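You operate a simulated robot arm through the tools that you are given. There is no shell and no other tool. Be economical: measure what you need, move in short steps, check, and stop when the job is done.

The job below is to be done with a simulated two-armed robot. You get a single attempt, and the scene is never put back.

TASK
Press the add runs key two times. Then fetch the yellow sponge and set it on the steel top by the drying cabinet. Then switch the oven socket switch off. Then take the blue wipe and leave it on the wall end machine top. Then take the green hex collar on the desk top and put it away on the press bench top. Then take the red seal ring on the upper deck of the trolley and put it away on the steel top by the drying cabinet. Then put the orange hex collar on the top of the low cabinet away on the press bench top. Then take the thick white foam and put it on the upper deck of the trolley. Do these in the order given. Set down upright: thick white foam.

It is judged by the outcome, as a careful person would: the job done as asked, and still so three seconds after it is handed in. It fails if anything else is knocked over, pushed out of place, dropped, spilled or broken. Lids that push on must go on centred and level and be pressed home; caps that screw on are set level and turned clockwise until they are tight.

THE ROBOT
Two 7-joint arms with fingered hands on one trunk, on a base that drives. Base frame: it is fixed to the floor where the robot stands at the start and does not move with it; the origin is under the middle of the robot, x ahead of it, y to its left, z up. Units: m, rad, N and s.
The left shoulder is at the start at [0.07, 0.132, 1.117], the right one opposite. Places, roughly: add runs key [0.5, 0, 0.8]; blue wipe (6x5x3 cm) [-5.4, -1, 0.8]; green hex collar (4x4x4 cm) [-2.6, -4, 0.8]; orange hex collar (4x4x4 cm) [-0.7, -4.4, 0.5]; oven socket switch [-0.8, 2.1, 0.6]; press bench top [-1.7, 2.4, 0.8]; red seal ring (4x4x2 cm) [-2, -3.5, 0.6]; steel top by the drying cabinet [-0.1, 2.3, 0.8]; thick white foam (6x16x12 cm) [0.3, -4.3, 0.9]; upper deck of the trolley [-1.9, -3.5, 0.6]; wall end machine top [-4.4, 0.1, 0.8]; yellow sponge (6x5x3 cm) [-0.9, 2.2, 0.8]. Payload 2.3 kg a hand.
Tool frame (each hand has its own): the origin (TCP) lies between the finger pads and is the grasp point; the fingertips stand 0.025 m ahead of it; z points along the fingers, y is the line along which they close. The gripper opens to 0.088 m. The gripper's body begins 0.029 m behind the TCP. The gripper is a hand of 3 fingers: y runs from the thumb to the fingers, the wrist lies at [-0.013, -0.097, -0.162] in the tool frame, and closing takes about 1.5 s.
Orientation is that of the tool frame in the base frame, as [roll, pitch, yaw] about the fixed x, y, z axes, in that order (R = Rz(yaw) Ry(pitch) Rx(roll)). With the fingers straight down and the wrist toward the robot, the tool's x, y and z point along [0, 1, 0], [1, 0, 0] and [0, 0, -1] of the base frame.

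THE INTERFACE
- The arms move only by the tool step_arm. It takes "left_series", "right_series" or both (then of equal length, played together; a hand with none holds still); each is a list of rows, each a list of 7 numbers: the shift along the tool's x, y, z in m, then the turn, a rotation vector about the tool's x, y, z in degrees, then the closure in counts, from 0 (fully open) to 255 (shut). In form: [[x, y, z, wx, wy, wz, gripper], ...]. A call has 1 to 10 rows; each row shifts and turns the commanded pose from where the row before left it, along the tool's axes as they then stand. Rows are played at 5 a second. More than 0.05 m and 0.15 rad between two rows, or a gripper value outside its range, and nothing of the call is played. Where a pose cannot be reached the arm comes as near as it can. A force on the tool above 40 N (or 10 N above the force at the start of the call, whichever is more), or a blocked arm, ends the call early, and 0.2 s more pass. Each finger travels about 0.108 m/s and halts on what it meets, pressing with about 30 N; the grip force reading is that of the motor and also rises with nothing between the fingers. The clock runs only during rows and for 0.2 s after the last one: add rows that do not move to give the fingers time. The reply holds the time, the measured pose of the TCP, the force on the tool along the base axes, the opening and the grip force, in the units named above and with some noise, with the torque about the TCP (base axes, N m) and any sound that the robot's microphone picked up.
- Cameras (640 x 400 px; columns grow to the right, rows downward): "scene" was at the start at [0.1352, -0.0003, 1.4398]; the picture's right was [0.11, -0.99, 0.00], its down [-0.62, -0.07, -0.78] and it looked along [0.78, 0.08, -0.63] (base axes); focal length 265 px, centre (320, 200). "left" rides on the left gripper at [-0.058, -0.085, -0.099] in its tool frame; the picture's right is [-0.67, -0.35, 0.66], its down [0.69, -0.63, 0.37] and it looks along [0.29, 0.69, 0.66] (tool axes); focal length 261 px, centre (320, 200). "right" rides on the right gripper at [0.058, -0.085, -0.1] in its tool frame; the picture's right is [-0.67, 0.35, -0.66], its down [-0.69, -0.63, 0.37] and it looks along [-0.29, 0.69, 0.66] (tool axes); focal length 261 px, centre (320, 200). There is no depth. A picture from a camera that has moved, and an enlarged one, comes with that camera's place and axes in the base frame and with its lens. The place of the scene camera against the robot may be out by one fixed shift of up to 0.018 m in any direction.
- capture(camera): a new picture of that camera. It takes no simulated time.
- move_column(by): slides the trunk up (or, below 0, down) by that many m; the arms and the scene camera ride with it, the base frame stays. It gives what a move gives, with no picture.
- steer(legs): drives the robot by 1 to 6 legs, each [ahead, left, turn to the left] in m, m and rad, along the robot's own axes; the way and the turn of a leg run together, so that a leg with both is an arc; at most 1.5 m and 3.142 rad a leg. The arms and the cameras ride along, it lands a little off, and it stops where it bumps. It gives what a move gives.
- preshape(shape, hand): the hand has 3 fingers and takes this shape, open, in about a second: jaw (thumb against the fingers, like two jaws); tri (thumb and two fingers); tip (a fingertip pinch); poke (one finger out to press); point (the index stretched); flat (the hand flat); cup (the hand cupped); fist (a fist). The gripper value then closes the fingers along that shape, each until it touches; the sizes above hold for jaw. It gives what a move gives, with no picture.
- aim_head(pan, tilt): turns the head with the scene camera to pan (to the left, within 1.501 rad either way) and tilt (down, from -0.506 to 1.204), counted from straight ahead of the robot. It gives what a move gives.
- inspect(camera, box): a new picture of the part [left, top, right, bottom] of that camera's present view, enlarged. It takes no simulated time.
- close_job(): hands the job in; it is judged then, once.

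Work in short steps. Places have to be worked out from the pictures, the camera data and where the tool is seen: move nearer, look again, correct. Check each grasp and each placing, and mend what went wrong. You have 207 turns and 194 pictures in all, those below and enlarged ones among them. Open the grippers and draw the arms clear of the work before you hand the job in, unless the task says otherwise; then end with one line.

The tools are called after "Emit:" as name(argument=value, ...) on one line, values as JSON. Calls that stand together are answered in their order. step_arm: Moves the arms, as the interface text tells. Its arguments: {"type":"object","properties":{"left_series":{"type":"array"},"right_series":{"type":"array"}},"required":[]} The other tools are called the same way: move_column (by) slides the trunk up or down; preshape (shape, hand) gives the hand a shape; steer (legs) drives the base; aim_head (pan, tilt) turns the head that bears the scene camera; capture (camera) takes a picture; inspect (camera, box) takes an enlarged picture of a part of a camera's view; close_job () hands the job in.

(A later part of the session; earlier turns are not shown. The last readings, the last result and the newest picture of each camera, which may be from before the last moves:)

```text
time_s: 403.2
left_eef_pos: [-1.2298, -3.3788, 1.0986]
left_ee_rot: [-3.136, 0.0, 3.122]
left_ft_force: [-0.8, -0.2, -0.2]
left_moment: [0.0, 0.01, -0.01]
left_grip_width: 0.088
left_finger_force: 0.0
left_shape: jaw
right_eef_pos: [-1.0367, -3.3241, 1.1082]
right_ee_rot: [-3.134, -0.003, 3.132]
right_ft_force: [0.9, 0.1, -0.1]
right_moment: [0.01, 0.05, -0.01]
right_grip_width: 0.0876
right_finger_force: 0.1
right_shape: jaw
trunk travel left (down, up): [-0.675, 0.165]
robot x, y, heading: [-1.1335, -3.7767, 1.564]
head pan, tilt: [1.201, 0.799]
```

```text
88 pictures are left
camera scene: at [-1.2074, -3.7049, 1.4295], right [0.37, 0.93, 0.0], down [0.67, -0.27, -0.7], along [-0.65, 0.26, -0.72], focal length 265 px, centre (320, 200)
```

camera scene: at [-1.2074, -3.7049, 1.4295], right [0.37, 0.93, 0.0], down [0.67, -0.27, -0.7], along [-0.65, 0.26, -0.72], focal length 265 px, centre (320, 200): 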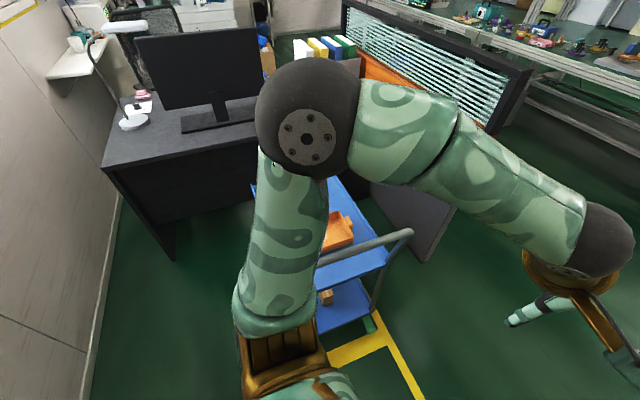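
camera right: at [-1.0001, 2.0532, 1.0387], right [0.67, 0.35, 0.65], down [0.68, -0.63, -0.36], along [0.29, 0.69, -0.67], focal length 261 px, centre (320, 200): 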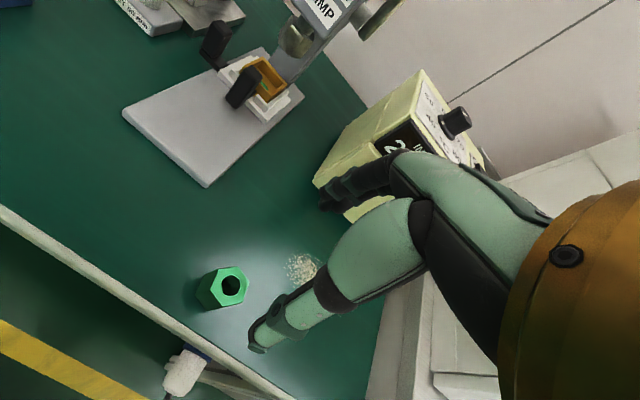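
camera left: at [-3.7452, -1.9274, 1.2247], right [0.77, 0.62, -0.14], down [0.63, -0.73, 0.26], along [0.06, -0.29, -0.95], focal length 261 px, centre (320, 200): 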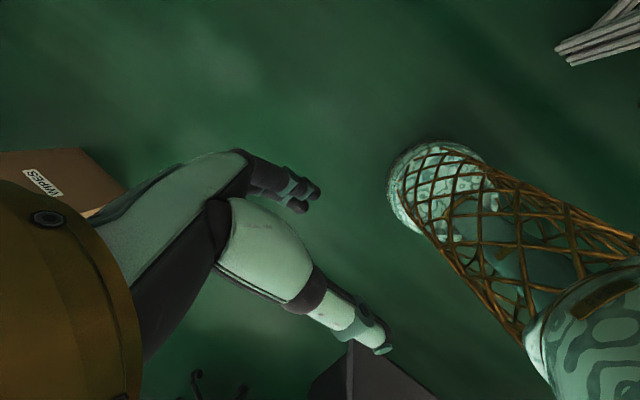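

Strafe left through the gap, then to beside the ring at (-1.93,-3.97).

Emit:
steer(legs=[[-0.135, 0.335, 0.006]])

Emit:
steer(legs=[[-0.06, 0.2, 0], [0, 0.26, 0]])

Emit:
aim_head(pan=0.1, tilt=0.95)

Emit:
capture(camera="scene")

Emit:
capture(camera="left")

```text
time_s: 405.5
left_eef_pos: [-1.5641, -3.5093, 1.0976]
left_ee_rot: [-3.137, -0.001, 3.131]
left_ft_force: [0.4, 0.1, -0.9]
left_moment: [-0.02, 0.03, 0.0]
left_grip_width: 0.088
left_finger_force: 0.0
left_shape: jaw
right_eef_pos: [-1.3717, -3.4532, 1.1073]
right_ee_rot: [-3.136, -0.004, 3.141]
right_ft_force: [-0.7, -0.7, 0.3]
right_moment: [0.02, 0.0, -0.02]
right_grip_width: 0.088
right_finger_force: 0.1
right_shape: jaw
trunk travel left (down, up): [-0.675, 0.165]
robot x, y, heading: [-1.4622, -3.9102, 1.569]
head pan, tilt: [1.201, 0.799]
```

```text
time_s: 408.6
left_eef_pos: [-2.0286, -3.572, 1.0974]
left_ee_rot: [-3.137, -0.003, 3.133]
left_ft_force: [-0.2, 0.9, 0.5]
left_moment: [-0.02, 0.03, -0.02]
left_grip_width: 0.088
left_finger_force: 0.1
left_shape: jaw
right_eef_pos: [-1.836, -3.5146, 1.1074]
right_ee_rot: [-3.135, -0.003, -3.141]
right_ft_force: [-0.2, 0.6, 0.8]
right_moment: [-0.03, 0.01, 0.03]
right_grip_width: 0.0878
right_finger_force: 0.1
right_shape: jaw
trunk travel left (down, up): [-0.675, 0.165]
robot x, y, heading: [-1.9295, -3.97, 1.574]
head pan, tilt: [1.201, 0.799]
```

```text
time_s: 410.0
left_eef_pos: [-2.0304, -3.5712, 1.0985]
left_ee_rot: [-3.137, -0.001, 3.133]
left_ft_force: [0.1, -0.1, 0.0]
left_moment: [-0.01, -0.02, 0.02]
left_grip_width: 0.088
left_finger_force: 0.0
left_shape: jaw
right_eef_pos: [-1.8378, -3.5132, 1.1089]
right_ee_rot: [-3.135, -0.002, -3.14]
right_ft_force: [0.7, -0.1, 0.8]
right_moment: [0.01, 0.05, 0.01]
right_grip_width: 0.088
right_finger_force: 0.1
right_shape: jaw
trunk travel left (down, up): [-0.675, 0.165]
robot x, y, heading: [-1.9317, -3.9677, 1.569]
head pan, tilt: [0.099, 0.949]
```

```text
87 pictures are left
camera scene: at [-1.9366, -3.8541, 1.418], right [0.99, 0.1, 0.0], down [0.08, -0.81, -0.58], along [-0.06, 0.58, -0.81], focal length 265 px, centre (320, 200)
```

scene: 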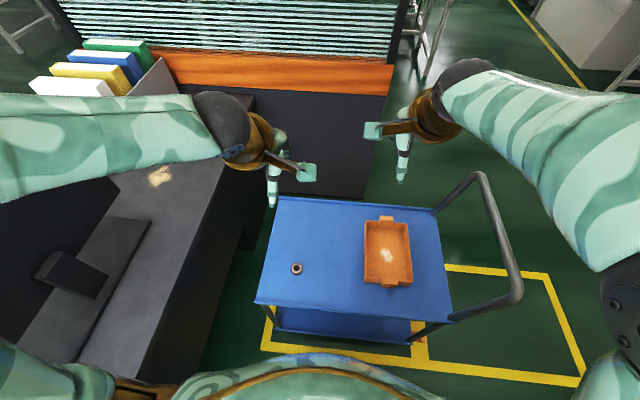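

```text
86 pictures are left
camera left: at [-1.9718, -3.6568, 1.1968], right [0.67, -0.36, -0.65], down [-0.69, -0.63, -0.36], along [-0.28, 0.69, -0.66], focal length 261 px, centre (320, 200)
```

left: 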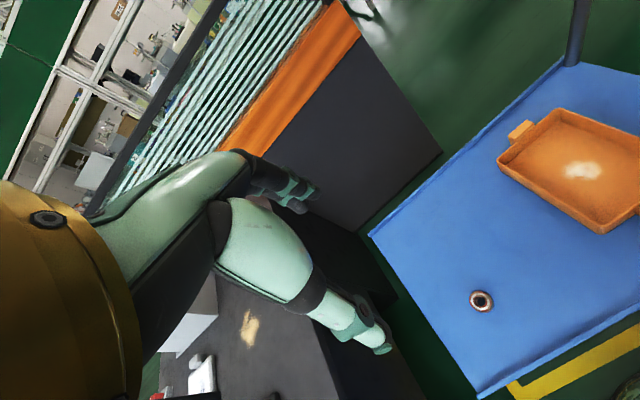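

Ring at ≈(-2.036,-3.548) on the deck at z≈0.6. I lower the trunk 0.3 and bring the left hand over it.

Emit:
move_column(by=-0.3)

Emit:
step_arm(left_series=[[0.006, 0.024, 0.03, 0, 0, 0, 0], [0, 0, 0.04, 0, 0, 0, 0], [0, 0, 0, 0, 0, 0, 0]])

Emit:
capture(camera="left")

```text
time_s: 413.0
left_eef_pos: [-2.0297, -3.5721, 0.7998]
left_ee_rot: [-3.138, -0.001, 3.133]
left_ft_force: [-0.3, -0.1, 0.6]
left_moment: [0.01, 0.03, -0.01]
left_grip_width: 0.0879
left_finger_force: 0.1
left_shape: jaw
right_eef_pos: [-1.8391, -3.5133, 0.8071]
right_ee_rot: [-3.135, -0.001, -3.138]
right_ft_force: [0.1, 0.2, 0.5]
right_moment: [-0.01, 0.01, -0.04]
right_grip_width: 0.0877
right_finger_force: 0.1
right_shape: jaw
trunk travel left (down, up): [-0.375, 0.465]
robot x, y, heading: [-1.9248, -3.965, 1.575]
head pan, tilt: [0.099, 0.949]
```

```text
time_s: 413.8
left_eef_pos: [-2.0368, -3.5482, 0.7303]
left_ee_rot: [-3.136, 0.0, 3.133]
left_ft_force: [0.3, 0.5, -0.3]
left_moment: [0.0, 0.01, -0.03]
left_grip_width: 0.088
left_finger_force: 0.1
left_shape: jaw
right_eef_pos: [-1.8383, -3.5147, 0.8075]
right_ee_rot: [-3.135, -0.001, -3.139]
right_ft_force: [-0.1, 0.5, -0.3]
right_moment: [-0.01, 0.01, 0.0]
right_grip_width: 0.0877
right_finger_force: 0.1
right_shape: jaw
trunk travel left (down, up): [-0.375, 0.465]
robot x, y, heading: [-1.9284, -3.9667, 1.571]
head pan, tilt: [0.099, 0.949]
```

```text
85 pictures are left
camera left: at [-1.9784, -3.633, 0.8289], right [0.67, -0.36, -0.65], down [-0.69, -0.63, -0.36], along [-0.28, 0.69, -0.66], focal length 261 px, centre (320, 200)
```

left: 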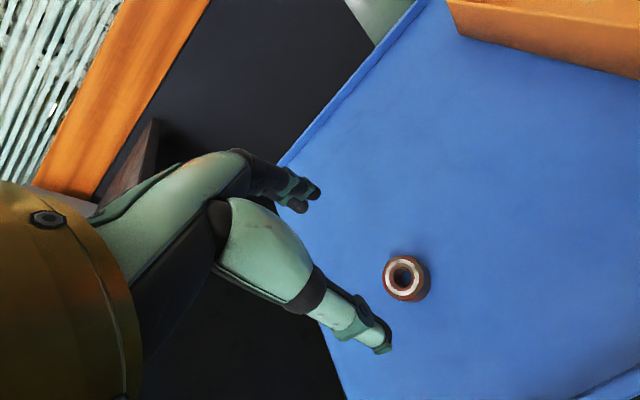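

Centred on the ring; deck ≈0.595. I descend to just above.

Emit:
step_arm(left_series=[[0, 0, 0.04, 0, 0, 0, 50], [0, 0, 0.03, 0, 0, 0, 50], [0.002, 0, 0.02, 0, 0, 0, 50], [0, 0, 0, 0, 0, 0, 50]])

Emit:
capture(camera="left")

```text
time_s: 414.8
left_eef_pos: [-2.0395, -3.5473, 0.6421]
left_ee_rot: [-3.14, 0.014, -3.14]
left_ft_force: [-0.1, 0.2, 0.2]
left_moment: [-0.02, -0.02, 0.01]
left_grip_width: 0.0711
left_finger_force: 0.1
left_shape: jaw
right_eef_pos: [-1.8391, -3.5136, 0.8083]
right_ee_rot: [-3.135, -0.001, -3.14]
right_ft_force: [0.4, 0.3, -0.6]
right_moment: [-0.04, 0.03, 0.02]
right_grip_width: 0.0877
right_finger_force: 0.0
right_shape: jaw
trunk travel left (down, up): [-0.375, 0.465]
robot x, y, heading: [-1.9295, -3.9675, 1.574]
head pan, tilt: [0.099, 0.949]
```

```text
84 pictures are left
camera left: at [-1.9817, -3.6321, 0.7409], right [0.68, -0.35, -0.65], down [-0.68, -0.63, -0.37], along [-0.28, 0.69, -0.67], focal length 261 px, centre (320, 200)
```

left: 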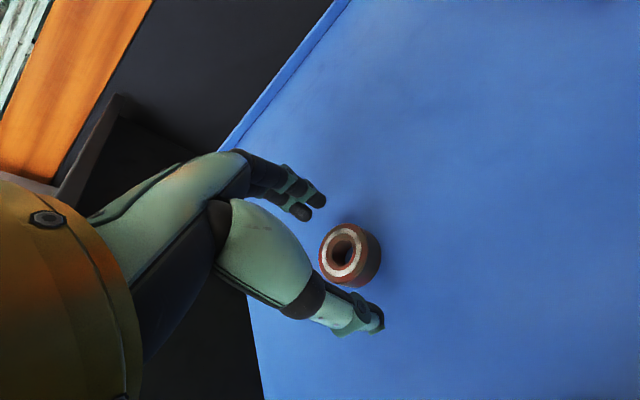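

Ring lies right between the fingertips. Lower ~17 mm and close.

Emit:
step_arm(left_series=[[0, 0, 0.008, 0, 0, 0, 50], [0, 0, 0.007, 0, 0, 0, 50], [0, 0, 0, 0, 0, 0, 50]])

Emit:
capture(camera="left")

```text
time_s: 415.6
left_eef_pos: [-2.0403, -3.5462, 0.6246]
left_ee_rot: [-3.136, 0.024, -3.131]
left_ft_force: [-0.2, 0.3, 0.6]
left_moment: [-0.02, 0.01, 0.02]
left_grip_width: 0.0713
left_finger_force: 0.0
left_shape: jaw
right_eef_pos: [-1.8385, -3.5147, 0.8086]
right_ee_rot: [-3.134, -0.002, -3.139]
right_ft_force: [-0.3, -0.1, 0.7]
right_moment: [-0.01, -0.05, -0.02]
right_grip_width: 0.0874
right_finger_force: 0.0
right_shape: jaw
trunk travel left (down, up): [-0.375, 0.465]
robot x, y, heading: [-1.927, -3.965, 1.57]
head pan, tilt: [0.099, 0.949]
```

```text
83 pictures are left
camera left: at [-1.9831, -3.6316, 0.7261], right [0.69, -0.34, -0.64], down [-0.67, -0.64, -0.38], along [-0.28, 0.69, -0.67], focal length 261 px, centre (320, 200)
```

left: 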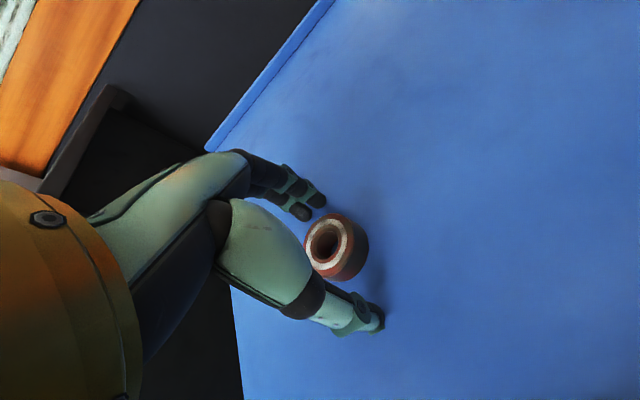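

Close on the ring.

Emit:
step_arm(left_series=[[0, 0, 0.003, 0, 0, 0, 100], [0, 0, 0, 0, 0, 0, 170], [0, 0, 0, 0, 0, 0, 255], [0, 0, 0, 0, 0, 0, 255], [0, 0, 0, 0, 0, 0, 255], [0, 0, 0, 0, 0, 0, 255], [0, 0, 0, 0, 0, 0, 255]])

Emit:
step_arm(left_series=[[0, 0, -0.02, 0, 0, 0, 255], [0, 0, -0.04, 0, 0, 0, 255], [0, 0, -0.04, 0, 0, 0, 255], [0, 0, -0.04, 0, 0, 0, 255], [0, 0, 0, 0, 0, 0, 255]])

Emit:
capture(camera="left")

```text
time_s: 417.2
left_eef_pos: [-2.0393, -3.5488, 0.6253]
left_ee_rot: [3.141, 0.02, -3.131]
left_ft_force: [-2.8, 8.5, 29.0]
left_moment: [0.8, -0.12, 0.05]
left_grip_width: 0.0342
left_finger_force: 30.3
left_shape: jaw
right_eef_pos: [-1.8373, -3.5175, 0.8086]
right_ee_rot: [-3.138, -0.003, -3.139]
right_ft_force: [0.5, -0.3, 0.3]
right_moment: [-0.01, 0.0, 0.0]
right_grip_width: 0.0879
right_finger_force: 0.1
right_shape: jaw
trunk travel left (down, up): [-0.375, 0.465]
robot x, y, heading: [-1.93, -3.9688, 1.576]
head pan, tilt: [0.099, 0.949]
```

```text
time_s: 418.4
left_eef_pos: [-2.0364, -3.5468, 0.7611]
left_ee_rot: [-3.134, -0.001, 3.132]
left_ft_force: [0.5, 0.3, 0.2]
left_moment: [0.0, 0.02, -0.02]
left_grip_width: 0.0332
left_finger_force: 30.1
left_shape: jaw
right_eef_pos: [-1.8394, -3.5146, 0.8076]
right_ee_rot: [-3.134, -0.001, -3.139]
right_ft_force: [0.0, -0.1, -1.0]
right_moment: [-0.02, 0.0, -0.02]
right_grip_width: 0.0877
right_finger_force: 0.1
right_shape: jaw
trunk travel left (down, up): [-0.375, 0.465]
robot x, y, heading: [-1.929, -3.9665, 1.574]
head pan, tilt: [0.099, 0.949]
```

```text
82 pictures are left
camera left: at [-1.978, -3.632, 0.8601], right [0.67, -0.36, -0.65], down [-0.69, -0.63, -0.36], along [-0.28, 0.69, -0.66], focal length 261 px, centre (320, 200)
```

left: 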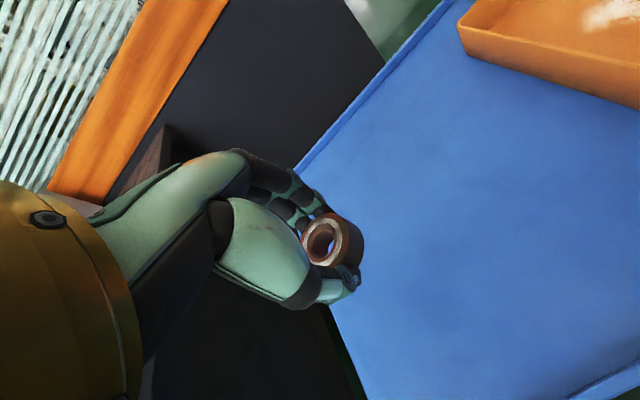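

The ring is held. Raise the trunk and go back out through the gap.

Emit:
move_column(by=0.3)

Emit:
steer(legs=[[0, -0.26, -0.004], [0.057, -0.207, 0]])

```text
time_s: 421.4
left_eef_pos: [-2.0375, -3.5469, 1.061]
left_ee_rot: [-3.137, -0.003, 3.132]
left_ft_force: [0.5, 0.9, -1.6]
left_moment: [0.04, -0.02, -0.02]
left_grip_width: 0.0332
left_finger_force: 30.1
left_shape: jaw
right_eef_pos: [-1.8376, -3.5137, 1.1071]
right_ee_rot: [-3.133, -0.002, -3.139]
right_ft_force: [0.4, -0.2, 0.2]
right_moment: [0.0, 0.01, -0.04]
right_grip_width: 0.0876
right_finger_force: 0.1
right_shape: jaw
trunk travel left (down, up): [-0.675, 0.165]
robot x, y, heading: [-1.9275, -3.9623, 1.573]
head pan, tilt: [0.099, 0.949]
```

```text
time_s: 424.5
left_eef_pos: [-1.5792, -3.4902, 1.0611]
left_ee_rot: [-3.135, 0.003, 3.132]
left_ft_force: [-0.1, -0.8, -0.5]
left_moment: [0.02, -0.03, -0.01]
left_grip_width: 0.0333
left_finger_force: 29.6
left_shape: jaw
right_eef_pos: [-1.3805, -3.4579, 1.1073]
right_ee_rot: [-3.134, 0.0, -3.139]
right_ft_force: [-0.2, 1.1, -0.1]
right_moment: [0.0, -0.04, -0.02]
right_grip_width: 0.0875
right_finger_force: 0.0
right_shape: jaw
trunk travel left (down, up): [-0.675, 0.165]
robot x, y, heading: [-1.4691, -3.9075, 1.571]
head pan, tilt: [0.099, 0.949]
```

Good pose. Continue out and north to y≈1.1.

Emit:
steer(legs=[[0.13, -0.34, 0], [0.8, -0.55, 0], [1.45, 0, 0], [1.45, 0, 0], [1.2, 0, 0]])

```text
time_s: 450.8
left_eef_pos: [-0.7629, 1.5499, 1.0612]
left_ee_rot: [-3.136, -0.001, -3.119]
left_ft_force: [0.3, -0.5, -0.5]
left_moment: [-0.01, 0.0, 0.0]
left_grip_width: 0.0337
left_finger_force: 29.8
left_shape: jaw
right_eef_pos: [-0.5665, 1.5879, 1.1071]
right_ee_rot: [-3.134, -0.001, -3.108]
right_ft_force: [-0.1, 0.1, 0.2]
right_moment: [-0.02, -0.01, 0.0]
right_grip_width: 0.0876
right_finger_force: 0.0
right_shape: jaw
trunk travel left (down, up): [-0.675, 0.165]
robot x, y, heading: [-0.6426, 1.1347, 1.605]
head pan, tilt: [0.099, 0.949]
```

Shift right to x≈0.08 and advance part way; look.

Emit:
steer(legs=[[0, 0, -0.034], [0.1, -0.72, 0], [0.4, 0, 0]])

Emit:
aim_head(pan=0.1, tilt=0.7)

Emit:
capture(camera="scene")

Emit:
capture(camera="left")

```text
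time_s: 457.2
left_eef_pos: [-0.0381, 2.0573, 1.0624]
left_ee_rot: [-3.137, -0.002, 3.126]
left_ft_force: [-0.7, -0.8, -1.4]
left_moment: [0.0, 0.05, 0.01]
left_grip_width: 0.0335
left_finger_force: 30.0
left_shape: jaw
right_eef_pos: [0.1606, 2.0875, 1.108]
right_ee_rot: [-3.138, -0.002, 3.139]
right_ft_force: [0.3, 0.6, 0.5]
right_moment: [0.0, -0.04, -0.04]
right_grip_width: 0.0875
right_finger_force: 0.1
right_shape: jaw
trunk travel left (down, up): [-0.675, 0.165]
robot x, y, heading: [0.0707, 1.6323, 1.569]
head pan, tilt: [0.099, 0.949]
```

```text
time_s: 458.0
left_eef_pos: [-0.0374, 2.0594, 1.0617]
left_ee_rot: [-3.136, 0.0, 3.127]
left_ft_force: [-0.3, -1.0, 0.1]
left_moment: [-0.01, -0.01, -0.01]
left_grip_width: 0.0334
left_finger_force: 30.2
left_shape: jaw
right_eef_pos: [0.161, 2.0894, 1.108]
right_ee_rot: [-3.136, -0.002, 3.138]
right_ft_force: [0.5, -0.7, 0.2]
right_moment: [-0.02, 0.02, -0.01]
right_grip_width: 0.0877
right_finger_force: 0.1
right_shape: jaw
trunk travel left (down, up): [-0.675, 0.165]
robot x, y, heading: [0.0665, 1.6361, 1.568]
head pan, tilt: [0.099, 0.7]
```

```text
81 pictures are left
camera scene: at [0.0596, 1.7629, 1.4376], right [1.0, 0.09, 0.0], down [0.06, -0.64, -0.76], along [-0.07, 0.76, -0.65], focal length 265 px, centre (320, 200)
```

scene: 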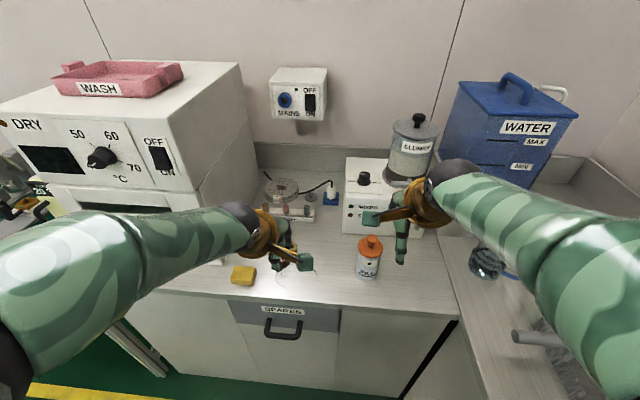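

```text
80 pictures are left
camera left: at [0.0202, 1.9729, 1.1597], right [0.66, -0.36, -0.65], down [-0.69, -0.62, -0.36], along [-0.28, 0.69, -0.66], focal length 261 px, centre (320, 200)
```

left: 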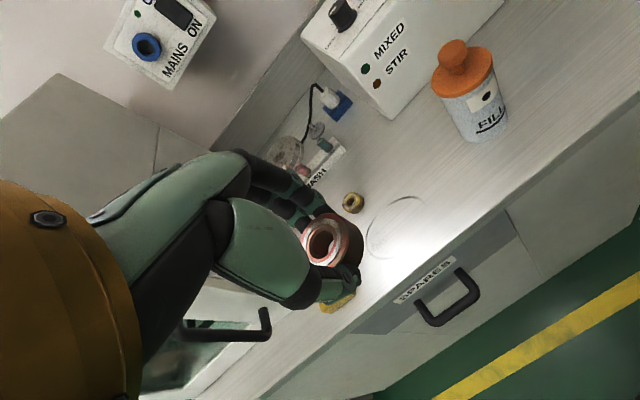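

Place the ring at (-0.037, 2.155): extend and lower to near the surface.

Emit:
step_arm(left_series=[[0, 0.048, 0, 0, 0, 0, 255], [0, 0.047, 0, 0, 0, 0, 255], [0, 0, 0.045, 0, 0, 0, 255], [0, 0, 0.045, 0, 0, 0, 255], [0, 0, 0.045, 0, 0, 0, 255], [0, 0, 0.045, 0, 0, 0, 255], [0, 0, 0.015, 0, 0, 0, 255], [0, 0, 0, 0, 0, 0, 255]])

Emit:
capture(camera="left")

```text
time_s: 459.8
left_eef_pos: [-0.0378, 2.1519, 0.8647]
left_ee_rot: [-3.135, -0.001, 3.127]
left_ft_force: [-0.5, 1.0, 0.6]
left_moment: [0.0, 0.0, 0.01]
left_grip_width: 0.033
left_finger_force: 30.2
left_shape: jaw
right_eef_pos: [0.1613, 2.0894, 1.1072]
right_ee_rot: [-3.134, -0.002, 3.138]
right_ft_force: [0.4, 0.6, 0.4]
right_moment: [-0.02, 0.0, 0.02]
right_grip_width: 0.0878
right_finger_force: 0.1
right_shape: jaw
trunk travel left (down, up): [-0.675, 0.165]
robot x, y, heading: [0.0672, 1.6403, 1.566]
head pan, tilt: [0.099, 0.7]
```

```text
79 pictures are left
camera left: at [0.0204, 2.0667, 0.9629], right [0.66, -0.36, -0.65], down [-0.69, -0.62, -0.36], along [-0.28, 0.69, -0.66], focal length 261 px, centre (320, 200)
```

left: 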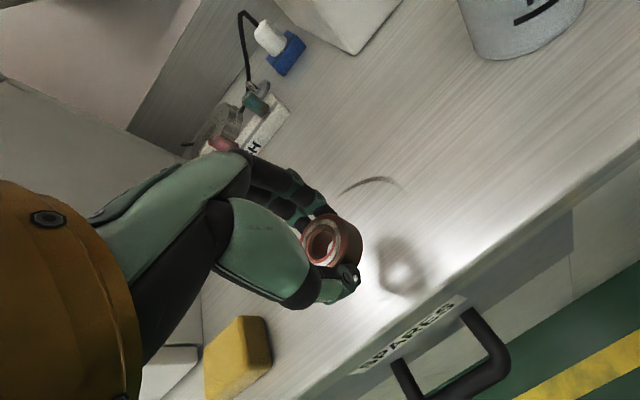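

Lower the last centimetres gently.

Emit:
step_arm(left_series=[[0, 0, 0.015, 0, 0, 0, 255], [0, 0, 0.008, 0, 0, 0, 255], [0, 0, 0.005, 0, 0, 0, 255], [0, 0, 0.004, 0, 0, 0, 255], [0, 0, 0, 0, 0, 0, 255]])

Emit:
capture(camera="left")

```text
time_s: 461.0
left_eef_pos: [-0.0378, 2.1512, 0.8339]
left_ee_rot: [-3.137, 0.0, 3.128]
left_ft_force: [0.2, 0.2, -0.2]
left_moment: [-0.04, -0.01, 0.01]
left_grip_width: 0.033
left_finger_force: 29.8
left_shape: jaw
right_eef_pos: [0.1616, 2.0904, 1.1079]
right_ee_rot: [-3.136, -0.001, 3.139]
right_ft_force: [-0.3, -0.2, 0.3]
right_moment: [-0.04, 0.02, 0.02]
right_grip_width: 0.0877
right_finger_force: 0.1
right_shape: jaw
trunk travel left (down, up): [-0.675, 0.165]
robot x, y, heading: [0.0663, 1.6384, 1.565]
head pan, tilt: [0.099, 0.7]
```

```text
78 pictures are left
camera left: at [0.0212, 2.0668, 0.9319], right [0.66, -0.36, -0.65], down [-0.69, -0.62, -0.36], along [-0.28, 0.69, -0.66], focal length 261 px, centre (320, 200)
```

left: 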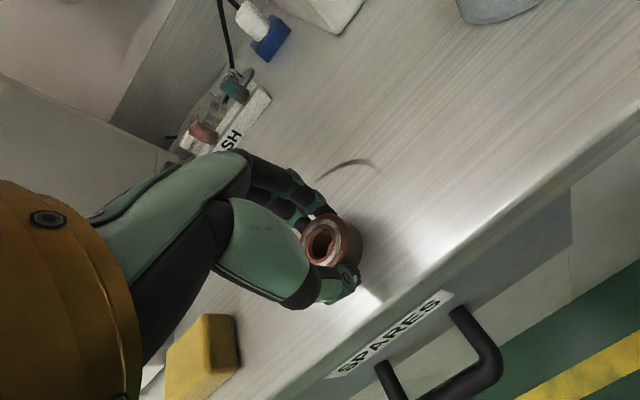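

Emit:
step_arm(left_series=[[0, 0, 0.004, 0, 0, 0, 255], [0, 0, 0.004, 0, 0, 0, 255], [0, 0, 0, 0, 0, 0, 255]])

```text
time_s: 461.8
left_eef_pos: [-0.0361, 2.1516, 0.8259]
left_ee_rot: [-3.138, -0.001, 3.128]
left_ft_force: [0.4, 0.8, 5.1]
left_moment: [0.14, -0.09, 0.01]
left_grip_width: 0.0329
left_finger_force: 30.1
left_shape: jaw
right_eef_pos: [0.1601, 2.0889, 1.1092]
right_ee_rot: [-3.137, -0.002, 3.137]
right_ft_force: [-0.3, -0.1, 0.1]
right_moment: [0.03, -0.03, -0.04]
right_grip_width: 0.0879
right_finger_force: 0.1
right_shape: jaw
trunk travel left (down, up): [-0.675, 0.165]
robot x, y, heading: [0.0709, 1.6368, 1.564]
head pan, tilt: [0.099, 0.7]
```

Touching at 5 N. Release and rise.

Emit:
step_arm(left_series=[[0, 0, 0, 0, 0, 0, 190], [0, 0, 0, 0, 0, 0, 140], [0, 0, 0, 0, 0, 0, 90], [0, 0, 0, 0, 0, 0, 40], [0, 0, 0, 0, 0, 0, 40], [0, 0, 0, 0, 0, 0, 40], [0, 0, -0.02, 0, 0, 0, 40], [0, 0, -0.04, 0, 0, 0, 40], [0, 0, -0.045, 0, 0, 0, 0], [0, 0, -0.045, 0, 0, 0, 0]])

Emit:
capture(camera="left")

```text
time_s: 464.0
left_eef_pos: [-0.0355, 2.1516, 0.9764]
left_ee_rot: [-3.137, 0.001, 3.128]
left_ft_force: [1.1, 0.3, 0.9]
left_moment: [0.04, 0.01, 0.0]
left_grip_width: 0.0877
left_finger_force: 0.0
left_shape: jaw
right_eef_pos: [0.161, 2.0887, 1.1086]
right_ee_rot: [-3.137, -0.003, 3.138]
right_ft_force: [1.0, -0.1, 0.2]
right_moment: [-0.04, 0.02, -0.01]
right_grip_width: 0.0873
right_finger_force: 0.0
right_shape: jaw
trunk travel left (down, up): [-0.675, 0.165]
robot x, y, heading: [0.0676, 1.6361, 1.569]
head pan, tilt: [0.099, 0.7]
```

```text
77 pictures are left
camera left: at [0.0226, 2.0662, 1.0759], right [0.66, -0.36, -0.65], down [-0.69, -0.62, -0.36], along [-0.28, 0.69, -0.66], focal length 261 px, centre (320, 200)
```

left: 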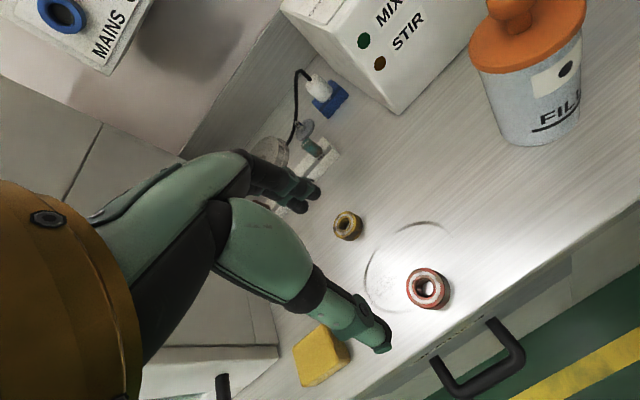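

Ring placed. Next the orange collar: raise, back off and reverse down the corridor, then turn to face −y.

Emit:
step_arm(left_series=[[0, -0.03, -0.04, 0, 0, 0, 0], [0, -0.03, -0.04, 0, 0, 0, 0], [0, -0.03, -0.04, 0, 0, 0, 0]])

Emit:
steer(legs=[[-0.45, 0, 0], [0, 0.64, 0], [-1.45, 0, 0], [-1.45, 0, 0], [-1.1, 0, 0], [0, 0, 3.14]])

Emit:
aim_head(pan=0.0, tilt=0.6)

Emit:
capture(camera="scene")

```text
time_s: 464.8
left_eef_pos: [-0.0355, 2.0627, 1.0983]
left_ee_rot: [-3.137, -0.001, 3.128]
left_ft_force: [-0.5, -0.6, -0.8]
left_moment: [0.02, 0.0, -0.02]
left_grip_width: 0.088
left_finger_force: 0.0
left_shape: jaw
right_eef_pos: [0.1602, 2.0886, 1.1077]
right_ee_rot: [-3.135, -0.001, 3.139]
right_ft_force: [0.2, -0.9, 0.6]
right_moment: [0.0, 0.01, 0.0]
right_grip_width: 0.0879
right_finger_force: 0.1
right_shape: jaw
trunk travel left (down, up): [-0.675, 0.165]
robot x, y, heading: [0.068, 1.6375, 1.567]
head pan, tilt: [0.099, 0.7]
```

```text
time_s: 497.0
left_eef_pos: [-0.522, -3.2706, 1.097]
left_ee_rot: [-3.136, -0.001, -0.045]
left_ft_force: [1.0, -0.3, 0.2]
left_moment: [0.01, -0.03, -0.02]
left_grip_width: 0.0878
left_finger_force: 0.2
left_shape: jaw
right_eef_pos: [-0.7199, -3.2902, 1.1088]
right_ee_rot: [-3.134, -0.003, -0.034]
right_ft_force: [0.6, -0.4, -0.2]
right_moment: [0.01, -0.02, 0.0]
right_grip_width: 0.0878
right_finger_force: 0.2
right_shape: jaw
trunk travel left (down, up): [-0.675, 0.165]
robot x, y, heading: [-0.6174, -2.842, -1.61]
head pan, tilt: [0.099, 0.7]
```

```text
time_s: 497.7
left_eef_pos: [-0.5219, -3.2714, 1.0974]
left_ee_rot: [-3.136, 0.0, -0.048]
left_ft_force: [0.2, 0.1, -0.4]
left_moment: [0.01, 0.06, -0.02]
left_grip_width: 0.0881
left_finger_force: 0.1
left_shape: jaw
right_eef_pos: [-0.7196, -3.2907, 1.1075]
right_ee_rot: [-3.134, -0.003, -0.035]
right_ft_force: [-0.3, 0.6, 0.6]
right_moment: [-0.01, 0.0, -0.01]
right_grip_width: 0.0876
right_finger_force: 0.1
right_shape: jaw
trunk travel left (down, up): [-0.675, 0.165]
robot x, y, heading: [-0.6142, -2.8415, -1.607]
head pan, tilt: [0.0, 0.6]
```

```text
76 pictures are left
camera scene: at [-0.6182, -2.9905, 1.4463], right [-1.0, 0.04, 0.0], down [0.02, 0.57, -0.82], along [-0.03, -0.82, -0.57], focal length 265 px, centre (320, 200)
```

scene: 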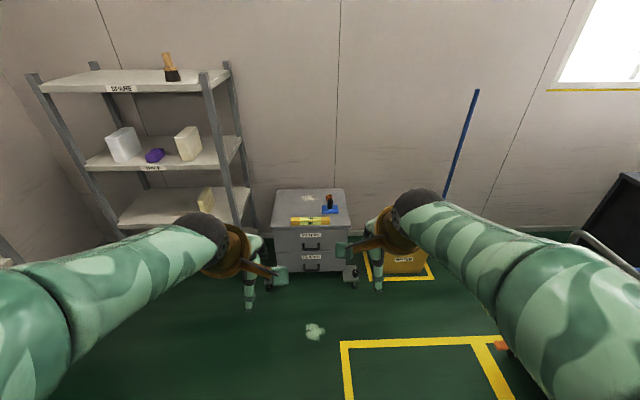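

Emit:
inspect(camera="scene", box=[250, 170, 370, 270])

Emit:
inspect(camera="scene", box=[30, 40, 260, 240])

```text
4.00 times, centred on (310, 220) of scene
camera zoom: at [-0.6182, -2.9905, 1.4463], right [-1.0, 0.04, 0.0], down [0.02, 0.57, -0.82], along [-0.03, -0.82, -0.57], focal length 1058 px, centre (360, 120)
```

zoom: 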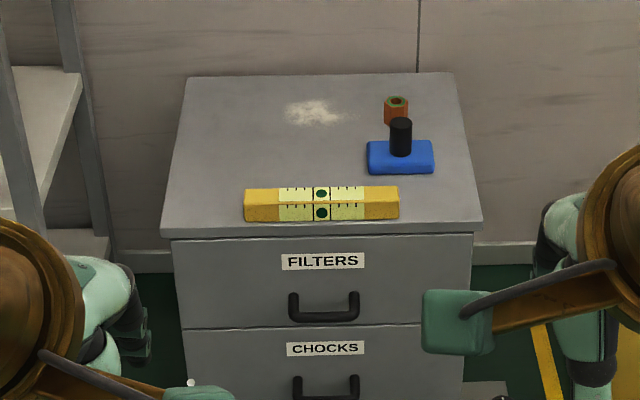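

```text
2.00 times, centred on (145, 140) of scene
camera zoom: at [-0.6182, -2.9905, 1.4463], right [-1.0, 0.04, 0.0], down [0.02, 0.57, -0.82], along [-0.03, -0.82, -0.57], focal length 529 px, centre (670, 320)
```

zoom: 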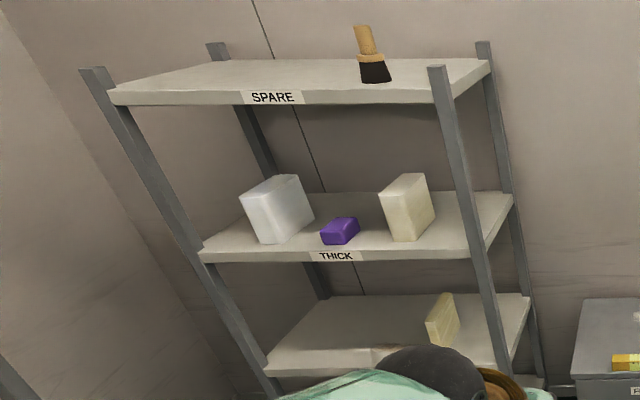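

The hex collar is at about (-0.72,-4.33), behind a blue device with a black knob. I drive to (-0.85,-3.85) facing −y.

Emit:
steer(legs=[[0, 0, 0.036], [0.6, -0.235, 0], [0.4, 0, 0]])

Emit:
aim_head(pan=0.1, tilt=0.9)

Emit:
capture(camera="scene")

Emit:
capture(camera="left")

```text
time_s: 503.8
left_eef_pos: [-0.7288, -4.2689, 1.0978]
left_ee_rot: [-3.137, 0.0, 0.0]
left_ft_force: [0.0, -0.1, -0.3]
left_moment: [0.04, -0.04, -0.03]
left_grip_width: 0.0877
left_finger_force: 0.1
left_shape: jaw
right_eef_pos: [-0.9255, -4.2963, 1.1087]
right_ee_rot: [-3.137, -0.002, 0.009]
right_ft_force: [0.6, -1.2, -0.1]
right_moment: [-0.02, -0.01, -0.01]
right_grip_width: 0.0876
right_finger_force: 0.0
right_shape: jaw
trunk travel left (down, up): [-0.675, 0.165]
robot x, y, heading: [-0.8387, -3.8447, -1.561]
head pan, tilt: [0.0, 0.6]
```

```text
time_s: 504.6
left_eef_pos: [-0.729, -4.2703, 1.0965]
left_ee_rot: [-3.136, -0.001, 0.0]
left_ft_force: [0.3, 0.2, 0.4]
left_moment: [-0.03, 0.0, -0.02]
left_grip_width: 0.0878
left_finger_force: 0.1
left_shape: jaw
right_eef_pos: [-0.9253, -4.2973, 1.1072]
right_ee_rot: [-3.135, -0.003, 0.008]
right_ft_force: [0.1, 0.2, -1.0]
right_moment: [0.03, 0.0, -0.02]
right_grip_width: 0.0877
right_finger_force: 0.0
right_shape: jaw
trunk travel left (down, up): [-0.675, 0.165]
robot x, y, heading: [-0.8408, -3.8426, -1.562]
head pan, tilt: [0.099, 0.901]
```

```text
73 pictures are left
camera scene: at [-0.8306, -3.9803, 1.4216], right [-0.99, -0.11, 0.0], down [-0.08, 0.78, -0.62], along [0.07, -0.62, -0.78], focal length 265 px, centre (320, 200)
```

scene: 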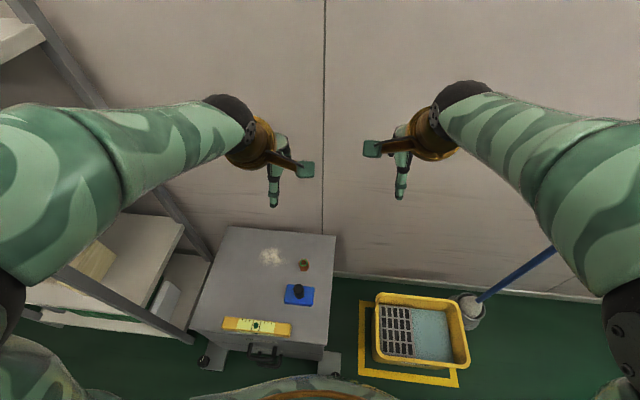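

```text
72 pictures are left
camera left: at [-0.7856, -4.1863, 1.1956], right [-0.67, 0.35, -0.65], down [0.69, 0.63, -0.36], along [0.29, -0.69, -0.66], focal length 261 px, centre (320, 200)
```

left: 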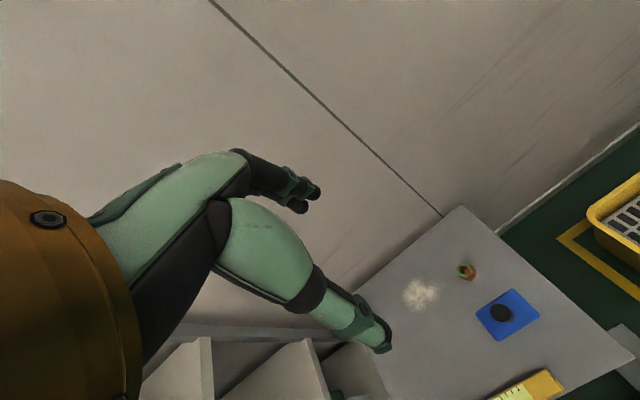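

Collar refined to (-0.72,-4.39,0.48). I move 0.05 forward and lower the trunk 0.42.

Emit:
steer(legs=[[0.05, 0, -0.008]])

Emit:
move_column(by=-0.42)

Emit:
capture(camera="left")

```text
time_s: 505.4
left_eef_pos: [-0.729, -4.2782, 1.0976]
left_ee_rot: [-3.136, 0.0, -0.001]
left_ft_force: [0.3, -0.4, 0.0]
left_moment: [-0.02, 0.0, 0.0]
left_grip_width: 0.0879
left_finger_force: 0.1
left_shape: jaw
right_eef_pos: [-0.9256, -4.3076, 1.108]
right_ee_rot: [-3.134, -0.002, 0.007]
right_ft_force: [0.0, -1.1, 0.6]
right_moment: [0.02, -0.03, 0.02]
right_grip_width: 0.0877
right_finger_force: 0.0
right_shape: jaw
trunk travel left (down, up): [-0.675, 0.165]
robot x, y, heading: [-0.8387, -3.8563, -1.563]
head pan, tilt: [0.099, 0.901]
stopped in leg 1: the robot was blocked; the commanded pose is now the measured one
```

```text
refused: -0.42 is not a number from -0.4 to 0.4
```

```text
71 pictures are left
camera left: at [-0.7863, -4.1952, 1.1958], right [-0.67, 0.35, -0.65], down [0.69, 0.63, -0.36], along [0.28, -0.69, -0.66], focal length 261 px, centre (320, 200)
```

left: 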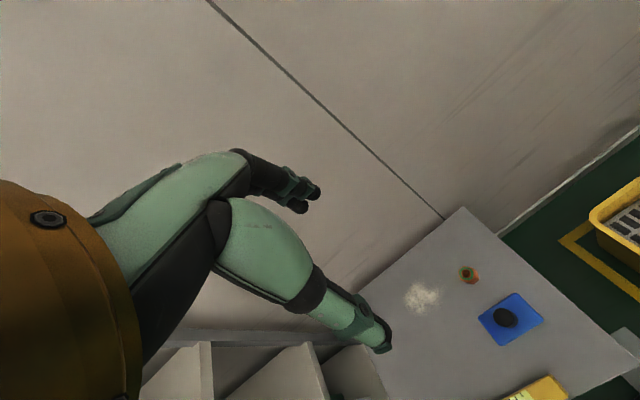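

The base touched a caster and stopped; the collar's position is unchanged (-0.725,-4.391), so the cabinet hasn't shifted. I back off 2 cm, then lower the trunk 0.4.

Emit:
steer(legs=[[-0.02, 0, 0]])

Emit:
move_column(by=-0.4)

Emit:
capture(camera="left")

Emit:
capture(camera="scene")

```text
time_s: 506.2
left_eef_pos: [-0.7297, -4.2623, 1.0946]
left_ee_rot: [-3.133, 0.001, -0.002]
left_ft_force: [-0.4, -0.8, 0.0]
left_moment: [0.04, 0.0, 0.01]
left_grip_width: 0.0879
left_finger_force: 0.0
left_shape: jaw
right_eef_pos: [-0.9257, -4.2899, 1.1055]
right_ee_rot: [-3.131, -0.002, 0.005]
right_ft_force: [0.6, -0.1, 0.7]
right_moment: [0.06, -0.02, 0.01]
right_grip_width: 0.0879
right_finger_force: 0.1
right_shape: jaw
trunk travel left (down, up): [-0.675, 0.165]
robot x, y, heading: [-0.8375, -3.8338, -1.571]
head pan, tilt: [0.099, 0.901]
```

```text
time_s: 510.0
left_eef_pos: [-0.7291, -4.2573, 0.6968]
left_ee_rot: [-3.136, 0.0, -0.002]
left_ft_force: [0.3, -0.2, 0.6]
left_moment: [0.03, -0.01, 0.0]
left_grip_width: 0.0881
left_finger_force: 0.1
left_shape: jaw
right_eef_pos: [-0.9261, -4.2871, 0.7087]
right_ee_rot: [-3.136, -0.003, 0.009]
right_ft_force: [0.0, 0.6, 0.0]
right_moment: [0.01, 0.02, 0.01]
right_grip_width: 0.0878
right_finger_force: 0.1
right_shape: jaw
trunk travel left (down, up): [-0.275, 0.565]
robot x, y, heading: [-0.8396, -3.8309, -1.565]
head pan, tilt: [0.099, 0.901]
```

```text
70 pictures are left
camera left: at [-0.7863, -4.1742, 0.7959], right [-0.67, 0.35, -0.65], down [0.69, 0.63, -0.36], along [0.28, -0.69, -0.66], focal length 261 px, centre (320, 200)
```

left: 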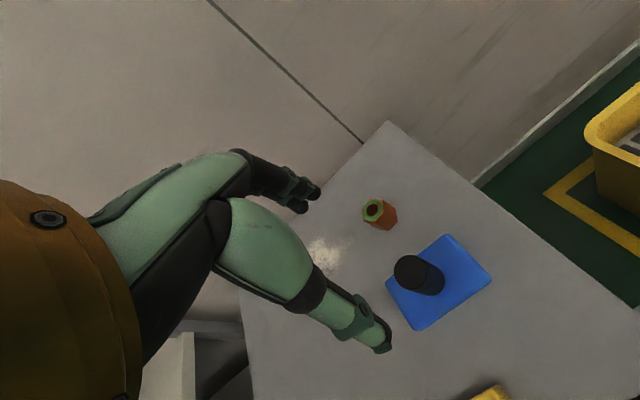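

```text
69 pictures are left
camera scene: at [-0.8307, -3.968, 1.0216], right [-0.99, -0.11, 0.0], down [-0.08, 0.78, -0.62], along [0.07, -0.62, -0.78], focal length 265 px, centre (320, 200)
```

scene: 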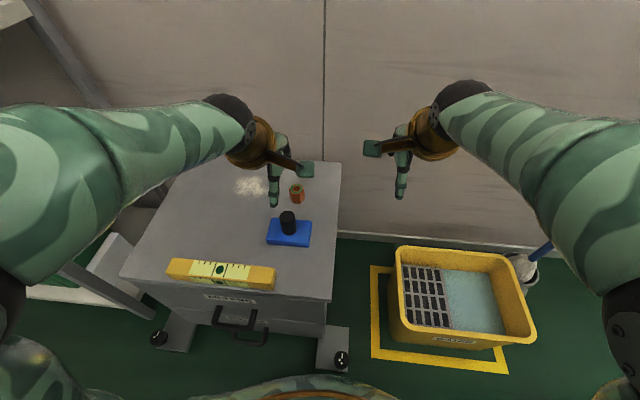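

Collar confirmed (-0.723,-4.392). Extend over it, then descend part way.

Emit:
step_arm(left_series=[[0.002, 0.045, 0, 0, 0, 0, 40], [0.002, 0.045, 0, 0, 0, 0, 40], [0.001, 0.044, 0, 0, 0, 0, 40], [0, 0, 0.04, 0, 0, 0, 40], [0, 0, 0.04, 0, 0, 0, 40], [0, 0, 0.03, 0, 0, 0, 40], [0, 0, 0, 0, 0, 0, 40]])

Emit:
capture(camera="left")

```text
time_s: 511.6
left_eef_pos: [-0.7238, -4.3909, 0.5859]
left_ee_rot: [-3.136, 0.0, -0.002]
left_ft_force: [-0.8, -0.6, 1.0]
left_moment: [-0.01, -0.01, -0.02]
left_grip_width: 0.0746
left_finger_force: 0.0
left_shape: jaw
right_eef_pos: [-0.9263, -4.286, 0.7079]
right_ee_rot: [-3.135, -0.002, 0.005]
right_ft_force: [-0.4, 0.3, -0.4]
right_moment: [-0.02, -0.02, 0.01]
right_grip_width: 0.0874
right_finger_force: 0.0
right_shape: jaw
trunk travel left (down, up): [-0.275, 0.565]
robot x, y, heading: [-0.8384, -3.8352, -1.561]
head pan, tilt: [0.099, 0.901]
```

```text
68 pictures are left
camera left: at [-0.781, -4.3064, 0.6854], right [-0.67, 0.35, -0.65], down [0.69, 0.63, -0.36], along [0.28, -0.69, -0.66], focal length 261 px, centre (320, 200)
```

left: 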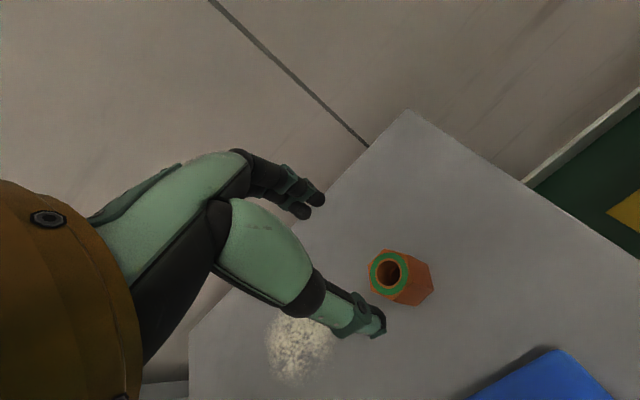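

On target. Descend to grasp height.

Emit:
step_arm(left_series=[[0.003, 0.001, 0.035, 0, 0, 0, 40], [0, 0, 0.03, 0, 0, 0, 40], [0, 0, 0.015, 0, 0, 0, 40], [0, 0, 0, 0, 0, 0, 40]])

Emit:
capture(camera="left")

```text
time_s: 512.6
left_eef_pos: [-0.7216, -4.3913, 0.5057]
left_ee_rot: [-3.138, 0.0, -0.002]
left_ft_force: [0.3, -0.9, -0.9]
left_moment: [0.01, 0.01, 0.01]
left_grip_width: 0.0743
left_finger_force: 0.1
left_shape: jaw
right_eef_pos: [-0.9259, -4.2864, 0.7083]
right_ee_rot: [-3.134, -0.002, 0.007]
right_ft_force: [0.6, 0.8, -0.1]
right_moment: [0.02, -0.04, 0.02]
right_grip_width: 0.0875
right_finger_force: 0.0
right_shape: jaw
trunk travel left (down, up): [-0.275, 0.565]
robot x, y, heading: [-0.8355, -3.8308, -1.564]
head pan, tilt: [0.099, 0.901]
```

```text
67 pictures are left
camera left: at [-0.7798, -4.3072, 0.6046], right [-0.67, 0.35, -0.65], down [0.69, 0.63, -0.36], along [0.28, -0.69, -0.66], focal length 261 px, centre (320, 200)
```

left: 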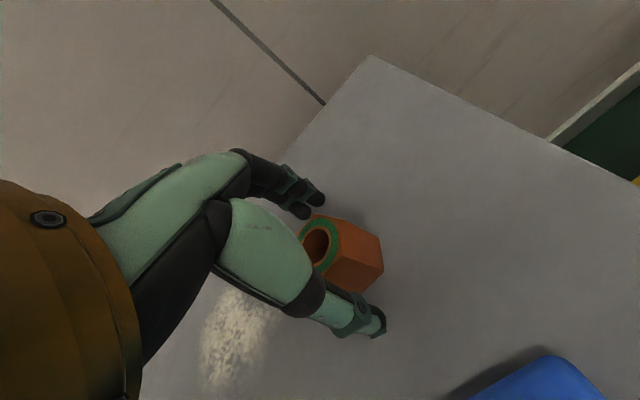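

Between the fingers. Lower 8 mm and close, then lift.

Emit:
step_arm(left_series=[[0, 0, 0.008, 0, 0, 0, 40], [0, 0, 0, 0, 0, 0, 120], [0, 0, 0, 0, 0, 0, 200], [0, 0, 0, 0, 0, 0, 255], [0, 0, 0, 0, 0, 0, 255], [0, 0, 0, 0, 0, 0, 255], [0, 0, 0, 0, 0, 0, 255], [0, 0, 0, 0, 0, 0, 255]])

Emit:
step_arm(left_series=[[0, 0, -0.02, 0, 0, 0, 255], [0, 0, -0.04, 0, 0, 0, 255], [0, 0, -0.04, 0, 0, 0, 255], [0, 0, -0.04, 0, 0, 0, 255], [0, 0, -0.04, 0, 0, 0, 255], [0, -0.045, 0, 0, 0, 0, 255], [0, -0.045, 0, 0, 0, 0, 255], [0, -0.04, 0, 0, 0, 0, 255]])

Emit:
capture(camera="left")

Emit:
capture(camera="scene")

```text
time_s: 514.4
left_eef_pos: [-0.7225, -4.3919, 0.4984]
left_ee_rot: [-3.135, 0.0, -0.001]
left_ft_force: [-0.1, -0.4, -0.1]
left_moment: [0.01, 0.0, -0.01]
left_grip_width: 0.0269
left_finger_force: 30.2
left_shape: jaw
right_eef_pos: [-0.9272, -4.2863, 0.7078]
right_ee_rot: [-3.135, -0.003, 0.009]
right_ft_force: [0.1, 0.5, 0.3]
right_moment: [0.0, 0.03, -0.03]
right_grip_width: 0.0876
right_finger_force: 0.1
right_shape: jaw
trunk travel left (down, up): [-0.275, 0.565]
robot x, y, heading: [-0.8374, -3.8304, -1.559]
head pan, tilt: [0.099, 0.901]
```

```text
time_s: 516.2
left_eef_pos: [-0.7213, -4.2608, 0.6802]
left_ee_rot: [-3.138, 0.001, -0.002]
left_ft_force: [-0.3, 0.1, -0.8]
left_moment: [0.0, 0.04, -0.02]
left_grip_width: 0.0264
left_finger_force: 30.2
left_shape: jaw
right_eef_pos: [-0.9262, -4.2868, 0.7082]
right_ee_rot: [-3.135, -0.002, 0.008]
right_ft_force: [-0.1, 0.4, -0.2]
right_moment: [0.0, -0.01, 0.02]
right_grip_width: 0.0874
right_finger_force: 0.1
right_shape: jaw
trunk travel left (down, up): [-0.275, 0.565]
robot x, y, heading: [-0.8337, -3.8375, -1.562]
head pan, tilt: [0.099, 0.901]
```

```text
66 pictures are left
camera left: at [-0.7781, -4.1767, 0.7792], right [-0.67, 0.35, -0.65], down [0.69, 0.63, -0.36], along [0.28, -0.69, -0.66], focal length 261 px, centre (320, 200)
```

left: 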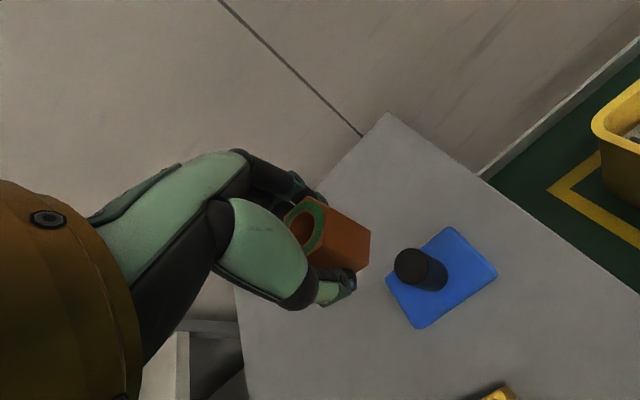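

```text
65 pictures are left
camera scene: at [-0.8307, -3.9674, 1.0217], right [-0.99, -0.11, 0.0], down [-0.08, 0.78, -0.62], along [0.07, -0.62, -0.78], focal length 265 px, centre (320, 200)
```

scene: 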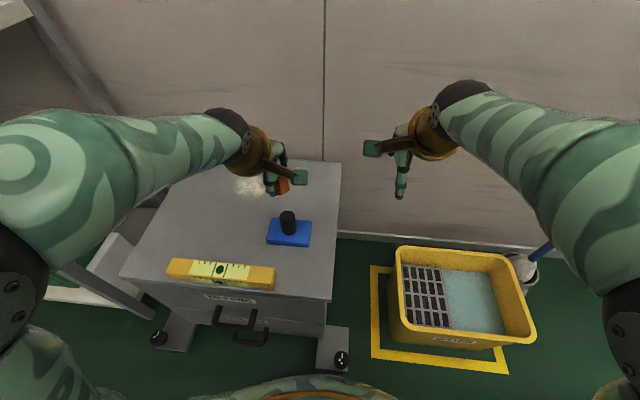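

Orange collar held. Raise the trunk, reverse north and turn to face the bench.

Emit:
move_column(by=0.4)

Emit:
steer(legs=[[-0.9, 0.28, -0.009], [-1.45, 0, 0], [-1.45, 0, 0], [-1.0, 0, 0], [0, 0, 3.14]])

```text
time_s: 520.1
left_eef_pos: [-0.7202, -4.2613, 1.0799]
left_ee_rot: [-3.135, 0.001, -0.002]
left_ft_force: [0.1, -0.5, -0.9]
left_moment: [0.02, 0.0, 0.03]
left_grip_width: 0.0266
left_finger_force: 30.0
left_shape: jaw
right_eef_pos: [-0.9255, -4.2858, 1.109]
right_ee_rot: [-3.134, -0.001, 0.008]
right_ft_force: [-0.5, -0.4, -0.5]
right_moment: [-0.02, 0.02, -0.01]
right_grip_width: 0.0879
right_finger_force: 0.1
right_shape: jaw
trunk travel left (down, up): [-0.675, 0.165]
robot x, y, heading: [-0.8387, -3.8334, -1.563]
head pan, tilt: [0.099, 0.901]
```

```text
time_s: 550.5
left_eef_pos: [-0.6174, 1.4091, 1.0799]
left_ee_rot: [-3.136, 0.0, 3.014]
left_ft_force: [1.1, 1.2, -0.6]
left_moment: [0.0, -0.02, 0.04]
left_grip_width: 0.0258
left_finger_force: 29.7
left_shape: jaw
right_eef_pos: [-0.4106, 1.4076, 1.1072]
right_ee_rot: [-3.136, -0.002, 3.024]
right_ft_force: [-0.9, 0.3, 0.1]
right_moment: [0.01, 0.0, -0.03]
right_grip_width: 0.0877
right_finger_force: 0.0
right_shape: jaw
trunk travel left (down, up): [-0.675, 0.165]
robot x, y, heading: [-0.5538, 0.9676, 1.453]
head pan, tilt: [0.099, 0.901]
```

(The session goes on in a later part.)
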